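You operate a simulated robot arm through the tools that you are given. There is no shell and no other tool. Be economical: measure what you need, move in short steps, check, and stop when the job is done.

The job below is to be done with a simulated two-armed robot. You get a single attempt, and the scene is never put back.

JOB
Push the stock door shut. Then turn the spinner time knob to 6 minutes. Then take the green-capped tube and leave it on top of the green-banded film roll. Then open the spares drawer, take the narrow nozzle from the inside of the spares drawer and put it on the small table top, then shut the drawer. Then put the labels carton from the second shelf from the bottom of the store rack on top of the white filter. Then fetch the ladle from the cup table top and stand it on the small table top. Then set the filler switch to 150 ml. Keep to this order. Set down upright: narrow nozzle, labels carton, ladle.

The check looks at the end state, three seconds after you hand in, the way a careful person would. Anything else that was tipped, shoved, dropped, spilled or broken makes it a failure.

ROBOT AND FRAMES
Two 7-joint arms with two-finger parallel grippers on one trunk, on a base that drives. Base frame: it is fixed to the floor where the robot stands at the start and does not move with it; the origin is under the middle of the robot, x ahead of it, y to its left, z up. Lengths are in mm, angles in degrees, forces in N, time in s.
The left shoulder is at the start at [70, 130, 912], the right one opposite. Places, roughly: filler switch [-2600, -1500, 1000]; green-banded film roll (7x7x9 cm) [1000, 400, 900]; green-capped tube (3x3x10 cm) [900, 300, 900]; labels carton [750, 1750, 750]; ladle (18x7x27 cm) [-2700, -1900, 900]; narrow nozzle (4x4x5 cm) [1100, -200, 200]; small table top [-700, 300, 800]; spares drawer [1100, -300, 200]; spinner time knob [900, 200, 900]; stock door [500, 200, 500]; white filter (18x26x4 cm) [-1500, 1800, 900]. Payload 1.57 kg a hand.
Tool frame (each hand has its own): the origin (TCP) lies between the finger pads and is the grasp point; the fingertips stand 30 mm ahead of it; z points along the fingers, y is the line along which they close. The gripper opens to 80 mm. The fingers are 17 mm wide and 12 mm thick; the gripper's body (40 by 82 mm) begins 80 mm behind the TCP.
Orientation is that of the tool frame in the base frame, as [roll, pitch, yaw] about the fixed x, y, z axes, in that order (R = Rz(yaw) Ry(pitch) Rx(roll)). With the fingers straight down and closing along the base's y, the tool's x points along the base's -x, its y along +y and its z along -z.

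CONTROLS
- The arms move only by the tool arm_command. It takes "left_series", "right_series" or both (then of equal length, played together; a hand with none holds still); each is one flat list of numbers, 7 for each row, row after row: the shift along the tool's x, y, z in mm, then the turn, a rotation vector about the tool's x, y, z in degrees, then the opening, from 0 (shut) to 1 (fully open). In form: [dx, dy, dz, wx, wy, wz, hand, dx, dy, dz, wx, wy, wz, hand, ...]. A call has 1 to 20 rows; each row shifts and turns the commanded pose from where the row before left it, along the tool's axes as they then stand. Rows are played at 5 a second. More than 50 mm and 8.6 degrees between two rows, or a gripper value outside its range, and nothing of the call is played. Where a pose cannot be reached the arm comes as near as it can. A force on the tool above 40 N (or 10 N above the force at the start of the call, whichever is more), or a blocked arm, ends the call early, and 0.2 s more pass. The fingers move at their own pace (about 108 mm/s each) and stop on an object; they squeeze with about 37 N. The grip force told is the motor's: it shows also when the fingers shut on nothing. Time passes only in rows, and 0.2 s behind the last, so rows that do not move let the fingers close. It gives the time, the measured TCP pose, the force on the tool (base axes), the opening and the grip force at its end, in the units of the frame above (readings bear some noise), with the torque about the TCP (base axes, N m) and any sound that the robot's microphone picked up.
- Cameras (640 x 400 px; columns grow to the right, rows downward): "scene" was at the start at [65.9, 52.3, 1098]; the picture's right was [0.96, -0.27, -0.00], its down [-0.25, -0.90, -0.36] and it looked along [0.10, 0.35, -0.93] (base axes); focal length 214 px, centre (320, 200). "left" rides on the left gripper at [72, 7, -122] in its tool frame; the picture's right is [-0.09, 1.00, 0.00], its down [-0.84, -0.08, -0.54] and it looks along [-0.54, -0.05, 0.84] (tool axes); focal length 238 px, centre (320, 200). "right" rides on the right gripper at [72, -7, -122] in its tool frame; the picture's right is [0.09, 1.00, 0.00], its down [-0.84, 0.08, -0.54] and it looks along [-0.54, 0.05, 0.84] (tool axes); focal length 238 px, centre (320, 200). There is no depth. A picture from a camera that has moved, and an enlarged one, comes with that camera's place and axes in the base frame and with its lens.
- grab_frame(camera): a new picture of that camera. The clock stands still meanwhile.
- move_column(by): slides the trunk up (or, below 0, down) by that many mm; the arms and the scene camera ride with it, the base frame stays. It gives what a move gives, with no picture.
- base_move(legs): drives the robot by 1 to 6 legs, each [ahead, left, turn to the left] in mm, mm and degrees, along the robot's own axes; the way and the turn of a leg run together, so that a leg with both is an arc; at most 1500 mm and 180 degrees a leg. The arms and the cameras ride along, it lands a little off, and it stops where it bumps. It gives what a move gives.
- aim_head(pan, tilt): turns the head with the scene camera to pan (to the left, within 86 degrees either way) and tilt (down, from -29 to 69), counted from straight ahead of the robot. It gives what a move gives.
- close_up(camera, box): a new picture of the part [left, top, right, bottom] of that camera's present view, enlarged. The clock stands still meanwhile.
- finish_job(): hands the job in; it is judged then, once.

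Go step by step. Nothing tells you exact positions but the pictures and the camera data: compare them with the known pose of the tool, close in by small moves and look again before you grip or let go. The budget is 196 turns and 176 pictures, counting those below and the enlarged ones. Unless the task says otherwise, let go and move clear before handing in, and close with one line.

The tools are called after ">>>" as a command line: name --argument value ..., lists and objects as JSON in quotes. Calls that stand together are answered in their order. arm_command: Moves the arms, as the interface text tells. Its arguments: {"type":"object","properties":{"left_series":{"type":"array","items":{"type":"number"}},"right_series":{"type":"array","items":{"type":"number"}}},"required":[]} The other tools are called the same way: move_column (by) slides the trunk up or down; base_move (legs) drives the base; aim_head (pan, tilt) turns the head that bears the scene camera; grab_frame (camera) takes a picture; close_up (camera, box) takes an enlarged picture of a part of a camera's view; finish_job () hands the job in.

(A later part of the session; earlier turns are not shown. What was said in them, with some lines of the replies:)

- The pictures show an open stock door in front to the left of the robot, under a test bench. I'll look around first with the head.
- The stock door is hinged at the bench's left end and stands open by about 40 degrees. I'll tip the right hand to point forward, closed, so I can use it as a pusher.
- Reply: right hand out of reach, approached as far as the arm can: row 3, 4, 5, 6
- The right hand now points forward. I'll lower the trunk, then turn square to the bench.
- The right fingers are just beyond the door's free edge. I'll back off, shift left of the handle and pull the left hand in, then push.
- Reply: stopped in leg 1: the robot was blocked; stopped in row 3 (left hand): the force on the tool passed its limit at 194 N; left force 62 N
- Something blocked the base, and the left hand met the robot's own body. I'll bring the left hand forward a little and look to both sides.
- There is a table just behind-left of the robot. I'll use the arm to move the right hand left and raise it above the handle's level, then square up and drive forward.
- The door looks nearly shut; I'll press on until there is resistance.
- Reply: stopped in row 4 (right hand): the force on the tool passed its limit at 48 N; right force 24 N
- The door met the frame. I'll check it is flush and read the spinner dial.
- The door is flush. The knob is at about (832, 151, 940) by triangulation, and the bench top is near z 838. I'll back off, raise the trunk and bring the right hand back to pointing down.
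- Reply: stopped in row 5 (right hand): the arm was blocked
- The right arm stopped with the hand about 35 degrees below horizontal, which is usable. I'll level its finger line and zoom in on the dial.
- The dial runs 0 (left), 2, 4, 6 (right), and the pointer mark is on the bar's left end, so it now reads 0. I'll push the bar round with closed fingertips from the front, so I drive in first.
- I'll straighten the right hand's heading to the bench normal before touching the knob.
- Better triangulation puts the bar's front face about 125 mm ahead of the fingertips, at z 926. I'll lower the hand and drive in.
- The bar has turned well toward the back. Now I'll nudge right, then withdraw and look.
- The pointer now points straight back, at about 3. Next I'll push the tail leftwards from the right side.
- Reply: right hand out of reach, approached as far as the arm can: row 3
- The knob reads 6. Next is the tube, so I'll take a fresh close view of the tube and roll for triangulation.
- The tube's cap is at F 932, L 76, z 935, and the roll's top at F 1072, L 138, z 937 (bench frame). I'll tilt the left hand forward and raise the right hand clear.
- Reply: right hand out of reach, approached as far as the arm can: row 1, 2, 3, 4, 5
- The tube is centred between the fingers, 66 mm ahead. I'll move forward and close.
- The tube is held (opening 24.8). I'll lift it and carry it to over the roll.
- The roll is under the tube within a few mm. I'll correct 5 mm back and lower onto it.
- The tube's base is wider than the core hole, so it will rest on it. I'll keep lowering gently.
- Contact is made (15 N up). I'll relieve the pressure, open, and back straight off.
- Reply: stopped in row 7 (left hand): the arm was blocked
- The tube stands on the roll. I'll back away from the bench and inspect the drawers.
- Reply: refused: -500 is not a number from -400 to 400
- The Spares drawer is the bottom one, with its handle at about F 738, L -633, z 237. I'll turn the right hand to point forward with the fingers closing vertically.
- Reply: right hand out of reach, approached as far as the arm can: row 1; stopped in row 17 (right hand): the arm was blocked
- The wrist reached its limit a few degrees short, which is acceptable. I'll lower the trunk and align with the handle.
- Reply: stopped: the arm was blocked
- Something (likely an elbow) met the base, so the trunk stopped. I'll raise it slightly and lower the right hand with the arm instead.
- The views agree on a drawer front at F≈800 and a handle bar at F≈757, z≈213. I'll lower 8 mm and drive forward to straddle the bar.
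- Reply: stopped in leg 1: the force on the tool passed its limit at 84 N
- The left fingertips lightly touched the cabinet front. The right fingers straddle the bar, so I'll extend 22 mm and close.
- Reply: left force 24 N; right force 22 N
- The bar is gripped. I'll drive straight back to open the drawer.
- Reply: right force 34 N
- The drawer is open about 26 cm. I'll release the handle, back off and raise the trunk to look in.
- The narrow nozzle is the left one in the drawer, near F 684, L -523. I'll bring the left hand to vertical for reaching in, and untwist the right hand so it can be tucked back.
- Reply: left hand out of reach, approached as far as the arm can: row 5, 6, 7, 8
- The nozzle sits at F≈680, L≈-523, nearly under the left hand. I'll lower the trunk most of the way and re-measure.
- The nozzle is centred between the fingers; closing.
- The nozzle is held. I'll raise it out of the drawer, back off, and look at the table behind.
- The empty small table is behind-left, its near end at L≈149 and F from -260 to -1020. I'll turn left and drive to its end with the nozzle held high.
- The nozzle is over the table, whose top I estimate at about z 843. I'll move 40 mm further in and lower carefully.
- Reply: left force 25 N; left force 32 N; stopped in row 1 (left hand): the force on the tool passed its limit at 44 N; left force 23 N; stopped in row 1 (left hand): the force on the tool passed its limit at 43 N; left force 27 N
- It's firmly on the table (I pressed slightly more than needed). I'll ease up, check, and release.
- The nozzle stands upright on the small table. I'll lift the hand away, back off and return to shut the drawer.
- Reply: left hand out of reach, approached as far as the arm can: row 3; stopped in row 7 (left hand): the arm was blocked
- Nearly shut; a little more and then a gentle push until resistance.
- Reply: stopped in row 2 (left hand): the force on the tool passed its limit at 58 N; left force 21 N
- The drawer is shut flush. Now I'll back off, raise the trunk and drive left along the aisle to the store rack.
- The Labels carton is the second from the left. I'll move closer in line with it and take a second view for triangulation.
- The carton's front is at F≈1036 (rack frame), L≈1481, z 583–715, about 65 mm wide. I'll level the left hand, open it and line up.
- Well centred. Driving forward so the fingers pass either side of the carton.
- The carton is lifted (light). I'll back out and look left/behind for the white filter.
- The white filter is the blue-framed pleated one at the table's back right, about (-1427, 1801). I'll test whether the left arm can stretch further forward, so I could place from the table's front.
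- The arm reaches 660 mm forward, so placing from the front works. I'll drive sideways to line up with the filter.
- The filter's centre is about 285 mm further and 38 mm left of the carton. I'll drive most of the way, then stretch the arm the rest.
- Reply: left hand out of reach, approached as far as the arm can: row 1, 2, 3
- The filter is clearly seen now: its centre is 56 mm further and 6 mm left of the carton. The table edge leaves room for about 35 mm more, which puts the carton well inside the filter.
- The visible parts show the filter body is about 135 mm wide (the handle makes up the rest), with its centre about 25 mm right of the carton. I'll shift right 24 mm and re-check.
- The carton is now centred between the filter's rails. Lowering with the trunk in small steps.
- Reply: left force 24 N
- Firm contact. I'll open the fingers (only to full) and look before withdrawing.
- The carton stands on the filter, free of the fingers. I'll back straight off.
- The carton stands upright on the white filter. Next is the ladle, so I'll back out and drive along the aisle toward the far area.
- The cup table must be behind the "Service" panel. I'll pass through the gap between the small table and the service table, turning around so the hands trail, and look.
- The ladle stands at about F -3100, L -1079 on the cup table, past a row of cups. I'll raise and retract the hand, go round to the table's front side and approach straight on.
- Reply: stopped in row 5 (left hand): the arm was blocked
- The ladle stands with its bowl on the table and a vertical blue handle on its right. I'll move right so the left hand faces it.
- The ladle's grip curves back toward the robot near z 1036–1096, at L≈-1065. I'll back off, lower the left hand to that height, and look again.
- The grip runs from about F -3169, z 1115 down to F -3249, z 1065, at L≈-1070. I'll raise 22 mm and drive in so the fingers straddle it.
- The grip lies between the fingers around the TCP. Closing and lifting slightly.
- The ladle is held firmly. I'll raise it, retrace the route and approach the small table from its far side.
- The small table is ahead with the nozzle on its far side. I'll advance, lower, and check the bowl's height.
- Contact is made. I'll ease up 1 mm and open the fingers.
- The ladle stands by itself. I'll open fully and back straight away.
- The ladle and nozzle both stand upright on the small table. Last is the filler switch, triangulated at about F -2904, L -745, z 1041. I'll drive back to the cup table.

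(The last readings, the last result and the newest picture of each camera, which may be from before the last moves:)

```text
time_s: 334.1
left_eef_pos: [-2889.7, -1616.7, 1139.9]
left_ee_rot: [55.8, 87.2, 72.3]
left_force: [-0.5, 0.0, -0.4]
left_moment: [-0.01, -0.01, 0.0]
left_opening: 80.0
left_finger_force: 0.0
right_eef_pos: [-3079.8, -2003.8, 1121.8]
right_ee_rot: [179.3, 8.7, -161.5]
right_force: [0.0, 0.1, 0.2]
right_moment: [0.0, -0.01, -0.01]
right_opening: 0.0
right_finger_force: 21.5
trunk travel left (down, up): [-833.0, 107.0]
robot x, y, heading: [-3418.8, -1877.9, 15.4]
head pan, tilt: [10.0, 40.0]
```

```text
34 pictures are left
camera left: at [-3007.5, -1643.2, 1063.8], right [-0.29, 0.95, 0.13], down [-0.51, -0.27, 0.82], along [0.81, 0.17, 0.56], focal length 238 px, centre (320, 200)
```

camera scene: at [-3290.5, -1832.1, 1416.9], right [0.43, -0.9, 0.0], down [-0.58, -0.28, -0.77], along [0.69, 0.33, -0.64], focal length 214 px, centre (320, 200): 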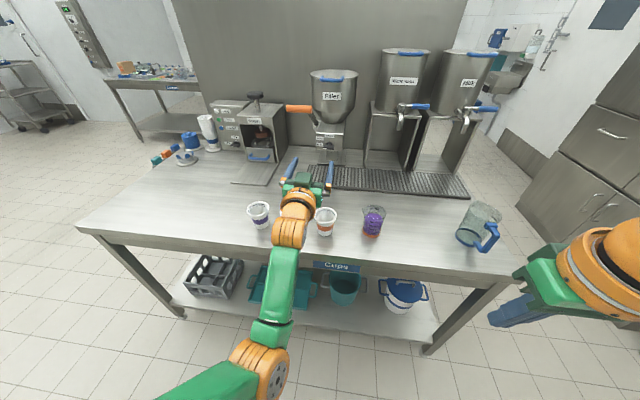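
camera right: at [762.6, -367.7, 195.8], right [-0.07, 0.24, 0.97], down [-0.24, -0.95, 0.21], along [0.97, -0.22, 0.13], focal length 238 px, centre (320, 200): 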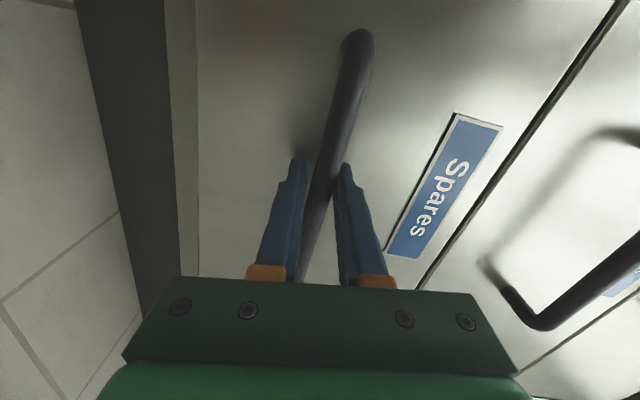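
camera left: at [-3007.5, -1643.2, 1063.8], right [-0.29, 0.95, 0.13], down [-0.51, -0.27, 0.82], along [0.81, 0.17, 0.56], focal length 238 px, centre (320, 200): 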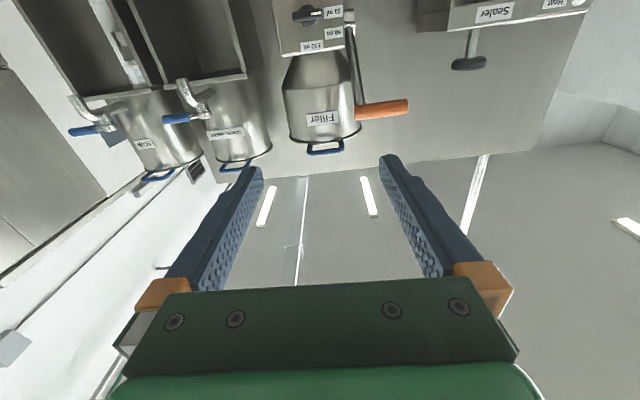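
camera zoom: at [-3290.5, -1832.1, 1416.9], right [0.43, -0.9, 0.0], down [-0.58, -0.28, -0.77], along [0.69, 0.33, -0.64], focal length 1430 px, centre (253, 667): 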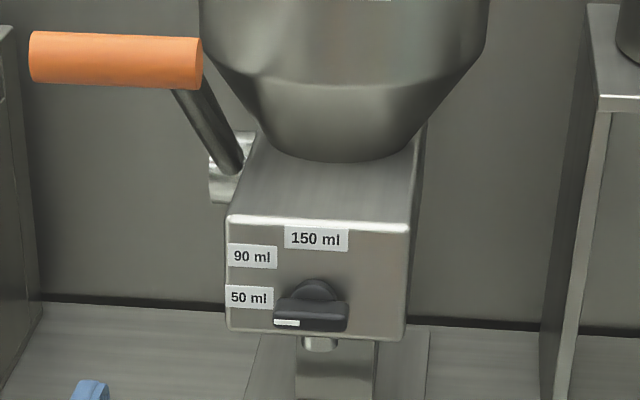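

The switch bar points left (50 ml); 150 ml is straight up, so it needs a quarter turn clockwise. I'll approach high over the cups with closed fingers, then lower in front of the filler.

>>> arm_command --left_series '[0, 0, 0, 0, 0, 0, 0.4, 0, 0, 0, 0, 0, 0, 0, 0, 0, 0, 0, 0, 0, 0]'

>>> base_move --legs '[[237, 18, 0.8]]'

>>> move_column --by -131

>>> close_up --camera "scene" --box '[200, 120, 440, 290]'

>>> grab_frame --camera "left"

```text
time_s: 334.9
left_eef_pos: [-2889.7, -1618.1, 1140.0]
left_ee_rot: [55.6, 87.2, 72.3]
left_force: [0.7, -0.3, 0.4]
left_moment: [-0.03, -0.03, 0.0]
left_opening: 0.0
left_finger_force: 21.0
right_eef_pos: [-3079.5, -2002.9, 1122.8]
right_ee_rot: [179.3, 8.7, -161.4]
right_force: [0.1, -0.1, 0.8]
right_moment: [0.02, 0.01, 0.04]
right_opening: 0.3
right_finger_force: 20.9
trunk travel left (down, up): [-833.0, 107.0]
robot x, y, heading: [-3415.1, -1882.5, 15.6]
head pan, tilt: [10.0, 40.0]
```

```text
time_s: 336.7
left_eef_pos: [-2675.4, -1530.2, 1141.1]
left_ee_rot: [53.4, 87.4, 70.8]
left_force: [-1.2, 0.5, 0.4]
left_moment: [0.01, 0.01, 0.03]
left_opening: 0.0
left_finger_force: 20.8
right_eef_pos: [-2859.8, -1918.2, 1122.5]
right_ee_rot: [179.4, 9.0, -160.8]
right_force: [-0.2, -0.4, 0.2]
right_moment: [0.0, -0.03, 0.0]
right_opening: 0.0
right_finger_force: 21.1
trunk travel left (down, up): [-833.0, 107.0]
robot x, y, heading: [-3196.0, -1796.6, 16.3]
head pan, tilt: [10.0, 40.0]
```

```text
time_s: 338.3
left_eef_pos: [-2673.4, -1528.8, 1008.8]
left_ee_rot: [55.1, 87.3, 72.7]
left_force: [0.8, 0.0, -0.9]
left_moment: [-0.01, 0.0, 0.01]
left_opening: 0.2
left_finger_force: 21.0
right_eef_pos: [-2858.6, -1916.3, 991.2]
right_ee_rot: [179.3, 8.6, -160.8]
right_force: [-0.7, 0.2, -0.2]
right_moment: [0.0, 0.0, 0.01]
right_opening: 0.0
right_finger_force: 21.4
trunk travel left (down, up): [-702.0, 238.0]
robot x, y, heading: [-3195.4, -1795.0, 16.5]
head pan, tilt: [10.0, 40.0]
```

```text
2.35 times, centred on (320, 205) of scene
camera zoom: at [-3071.1, -1748.8, 1286.0], right [0.44, -0.9, 0.0], down [-0.58, -0.28, -0.77], along [0.69, 0.34, -0.64], focal length 505 px, centre (320, 188)
```

zoom: 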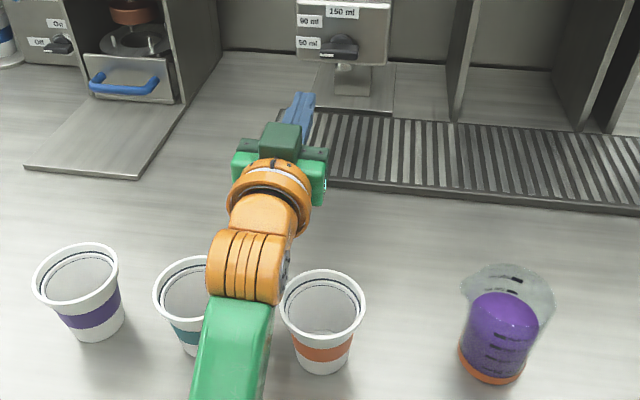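

```text
32 pictures are left
camera left: at [-2790.6, -1556.2, 932.9], right [-0.3, 0.95, 0.13], down [-0.51, -0.27, 0.82], along [0.81, 0.18, 0.56], focal length 238 px, centre (320, 200)
```

left: 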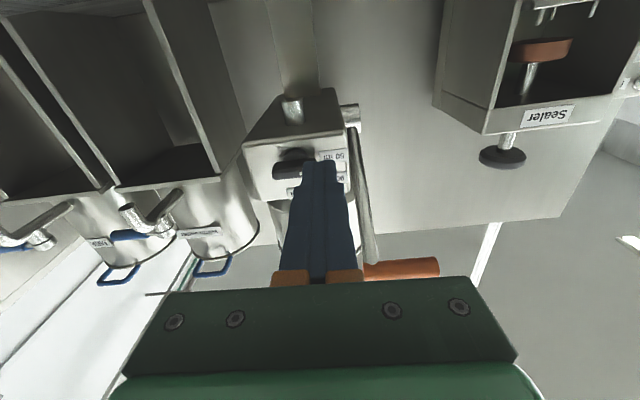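

Alignment is good: the finger is just below-left of the bar. I'll extend under the bar's left half and push up.

>>> arm_command --left_series '[0, -4, 0, 0, 0, 0, 0, 0, 0, 21, 0, 0, 0, 0, 0, 0, 21, 0, 0, 0, 0, 0, 0, 20, 0, 0, 0, 0]'

>>> grab_frame --camera "left"

>>> close_up --camera "scene" --box '[280, 100, 380, 170]'

```text
time_s: 339.3
left_eef_pos: [-2611.8, -1515.0, 1009.9]
left_ee_rot: [55.9, 87.4, 73.2]
left_force: [0.1, -0.9, 0.2]
left_moment: [0.03, 0.01, 0.02]
left_opening: 0.0
left_finger_force: 21.4
right_eef_pos: [-2857.8, -1917.0, 990.6]
right_ee_rot: [179.3, 8.8, -160.7]
right_force: [-0.2, 0.6, 0.0]
right_moment: [-0.01, 0.01, 0.01]
right_opening: 0.1
right_finger_force: 21.2
trunk travel left (down, up): [-702.0, 238.0]
robot x, y, heading: [-3196.7, -1796.3, 16.3]
head pan, tilt: [10.0, 40.0]
```

```text
31 pictures are left
camera left: at [-2729.7, -1542.3, 934.1], right [-0.3, 0.95, 0.13], down [-0.51, -0.27, 0.82], along [0.81, 0.18, 0.56], focal length 238 px, centre (320, 200)
```

left: 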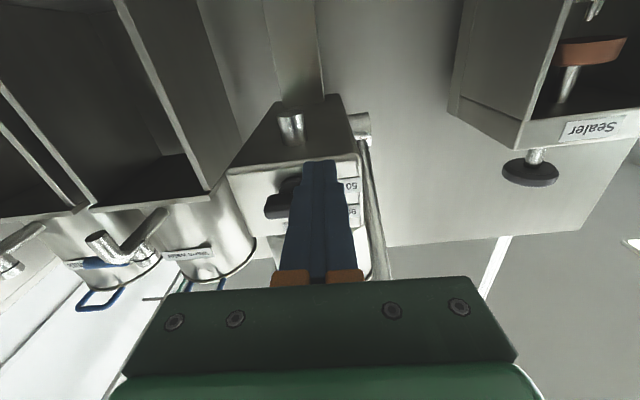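

```text
5.71 times, centred on (330, 135) of scene
camera zoom: at [-3070.4, -1748.7, 1285.8], right [0.44, -0.9, 0.0], down [-0.58, -0.28, -0.77], along [0.69, 0.34, -0.64], focal length 1226 px, centre (263, 571)
```

zoom: 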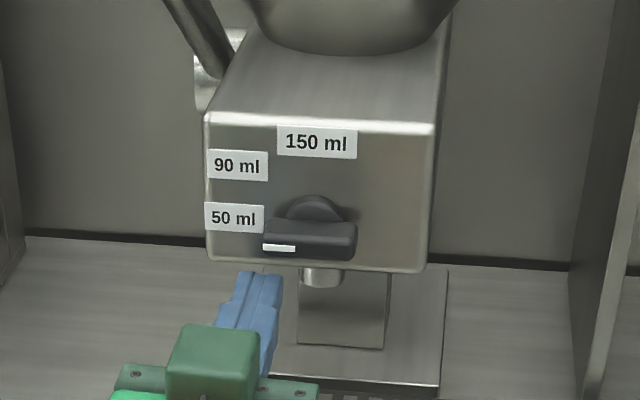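

>>> arm_command --left_series '[0, 0, 8, 0, 0, 0, 0, -5, 0, 0, 0, 0, 0, 0, -5, 0, 0, 0, 0, 0, 0, -5, 0, 0, 0, 0, 0, 0, -5, 0, 0, 0, 0, 0, 0, -5, 0, 0, 0, 0, 0, 0]'

>>> close_up --camera "scene" --box '[280, 100, 380, 170]'

```text
time_s: 340.7
left_eef_pos: [-2604.0, -1512.2, 1034.0]
left_ee_rot: [56.0, 87.4, 73.6]
left_force: [0.2, 0.6, -2.7]
left_moment: [0.02, 0.13, 0.02]
left_opening: 0.0
left_finger_force: 21.9
right_eef_pos: [-2857.6, -1915.9, 991.2]
right_ee_rot: [179.3, 8.7, -160.8]
right_force: [-0.2, 0.6, 0.2]
right_moment: [-0.02, 0.0, 0.0]
right_opening: 0.0
right_finger_force: 21.5
trunk travel left (down, up): [-702.0, 238.0]
robot x, y, heading: [-3197.6, -1800.3, 16.0]
head pan, tilt: [10.0, 40.0]
```

```text
5.71 times, centred on (330, 135) of scene
camera zoom: at [-3069.7, -1748.2, 1285.8], right [0.44, -0.9, 0.0], down [-0.58, -0.28, -0.77], along [0.69, 0.34, -0.64], focal length 1226 px, centre (263, 571)
```

zoom: 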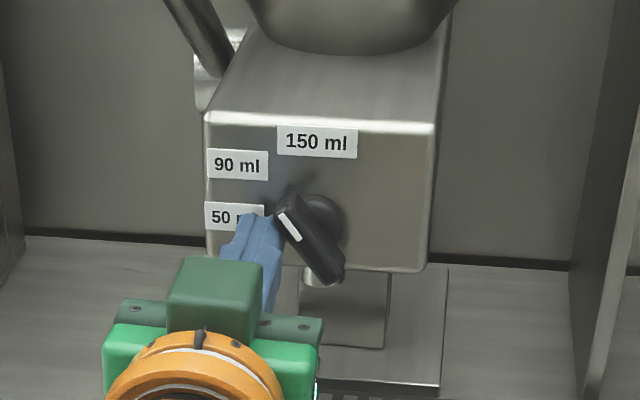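

It's turning well. A bit further up, then to the right.

>>> arm_command --left_series '[-5, 0, 0, 0, 0, 0, 0, -5, 0, 0, 0, 0, 0, 0, 0, -4, 0, 0, 0, 0, 0, 0, -3, 0, 0, 0, 0, 0]'

>>> close_up --camera "scene" --box '[280, 100, 380, 170]'

```text
time_s: 341.7
left_eef_pos: [-2603.1, -1517.9, 1044.9]
left_ee_rot: [52.8, 87.3, 70.3]
left_force: [1.3, 5.2, 4.0]
left_moment: [-0.02, -0.06, 0.19]
left_opening: 0.0
left_finger_force: 20.7
right_eef_pos: [-2859.3, -1915.4, 991.2]
right_ee_rot: [179.4, 8.7, -160.7]
right_force: [0.3, 0.0, -0.8]
right_moment: [0.02, -0.01, -0.01]
right_opening: 0.0
right_finger_force: 21.3
trunk travel left (down, up): [-702.0, 238.0]
robot x, y, heading: [-3196.0, -1798.4, 16.6]
head pan, tilt: [10.0, 40.0]
```

```text
5.71 times, centred on (330, 135) of scene
camera zoom: at [-3071.4, -1747.1, 1286.0], right [0.44, -0.9, 0.0], down [-0.58, -0.29, -0.77], along [0.69, 0.34, -0.64], focal length 1226 px, centre (263, 571)
```

zoom: 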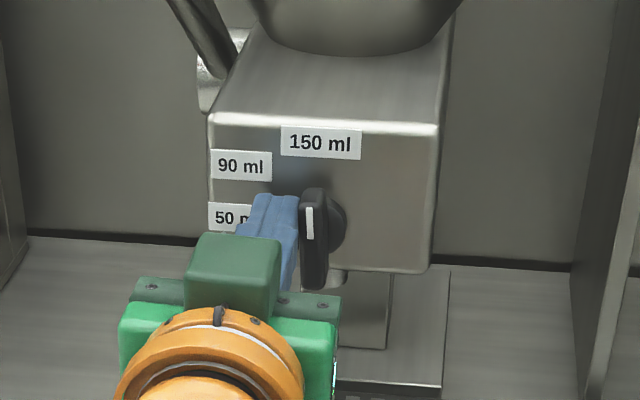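

The bar is upright with its mark under 150 ml. I'll withdraw carefully: sideways, back, up, then away.

>>> arm_command --left_series '[0, 8, 0, 0, 0, 0, 0, 0, 0, -20, 0, 0, 0, 0, 0, 0, -20, 0, 0, 0, 0, 0, 0, -20, 0, 0, 0, 0]'

>>> close_up --camera "scene" --box '[300, 110, 360, 155]'

>>> move_column --by 115

>>> base_move --legs '[[-280, 0, 0]]'

>>> grab_frame --camera "scene"

```text
time_s: 342.7
left_eef_pos: [-2662.7, -1531.0, 1043.0]
left_ee_rot: [54.7, 87.3, 72.1]
left_force: [-0.8, -0.7, -0.7]
left_moment: [-0.02, -0.02, -0.01]
left_opening: 0.0
left_finger_force: 21.6
right_eef_pos: [-2857.8, -1916.6, 990.7]
right_ee_rot: [179.2, 8.8, -160.8]
right_force: [-0.4, -0.8, 0.2]
right_moment: [-0.01, 0.03, -0.01]
right_opening: 0.0
right_finger_force: 21.6
trunk travel left (down, up): [-702.0, 238.0]
robot x, y, heading: [-3196.0, -1799.8, 16.2]
head pan, tilt: [10.0, 40.0]
```

```text
8.89 times, centred on (330, 132) of scene
camera zoom: at [-3071.5, -1749.0, 1286.0], right [0.44, -0.9, 0.0], down [-0.58, -0.28, -0.77], along [0.69, 0.34, -0.64], focal length 1906 px, centre (231, 800)
```

zoom: 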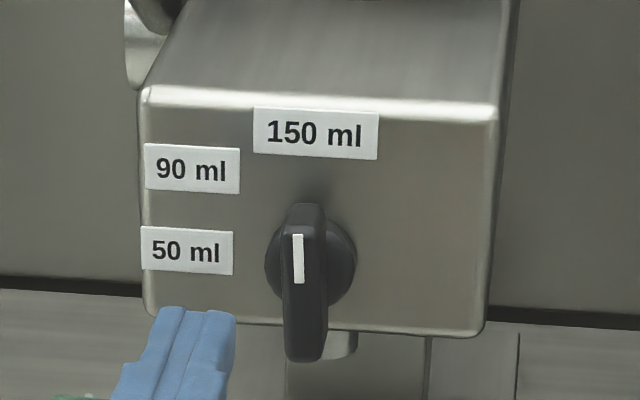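

```text
time_s: 344.1
left_eef_pos: [-2663.7, -1529.8, 1157.4]
left_ee_rot: [55.5, 87.3, 72.9]
left_force: [-0.2, -1.0, 0.0]
left_moment: [-0.02, -0.03, -0.01]
left_opening: 0.0
left_finger_force: 21.0
right_eef_pos: [-2858.5, -1917.2, 1106.2]
right_ee_rot: [179.3, 8.7, -160.8]
right_force: [-0.2, -0.1, 0.0]
right_moment: [0.01, 0.02, -0.01]
right_opening: 0.1
right_finger_force: 20.2
trunk travel left (down, up): [-817.0, 123.0]
robot x, y, heading: [-3193.5, -1797.9, 16.3]
head pan, tilt: [10.0, 40.0]
```

```text
time_s: 346.1
left_eef_pos: [-2929.5, -1606.7, 1157.7]
left_ee_rot: [57.4, 87.4, 75.0]
left_force: [0.1, -0.3, 0.5]
left_moment: [0.0, 0.0, 0.01]
left_opening: 0.0
left_finger_force: 21.3
right_eef_pos: [-3123.4, -1994.2, 1105.8]
right_ee_rot: [179.2, 8.6, -160.5]
right_force: [0.2, 0.1, 0.3]
right_moment: [0.02, -0.01, 0.02]
right_opening: 0.0
right_finger_force: 21.4
trunk travel left (down, up): [-817.0, 123.0]
robot x, y, heading: [-3462.5, -1871.7, 16.7]
head pan, tilt: [10.0, 40.0]
```

```text
26 pictures are left
camera scene: at [-3335.5, -1826.1, 1400.7], right [0.45, -0.9, 0.0], down [-0.58, -0.29, -0.76], along [0.68, 0.34, -0.64], focal length 214 px, centre (320, 200)
```

scene: 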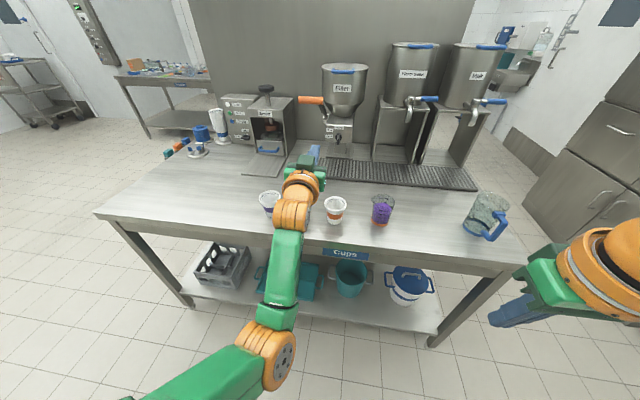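

The switch points at 150 ml, the cups are untouched, and the hands are clear of everything. In the last views the tube, nozzle, carton and ladle were all standing in place, so I'm handing in.

>>> finish_job

```text
The job is handed in.
```

I completed all seven steps in the order given and handed the job in; nothing was tipped, dropped or broken in any view I checked.
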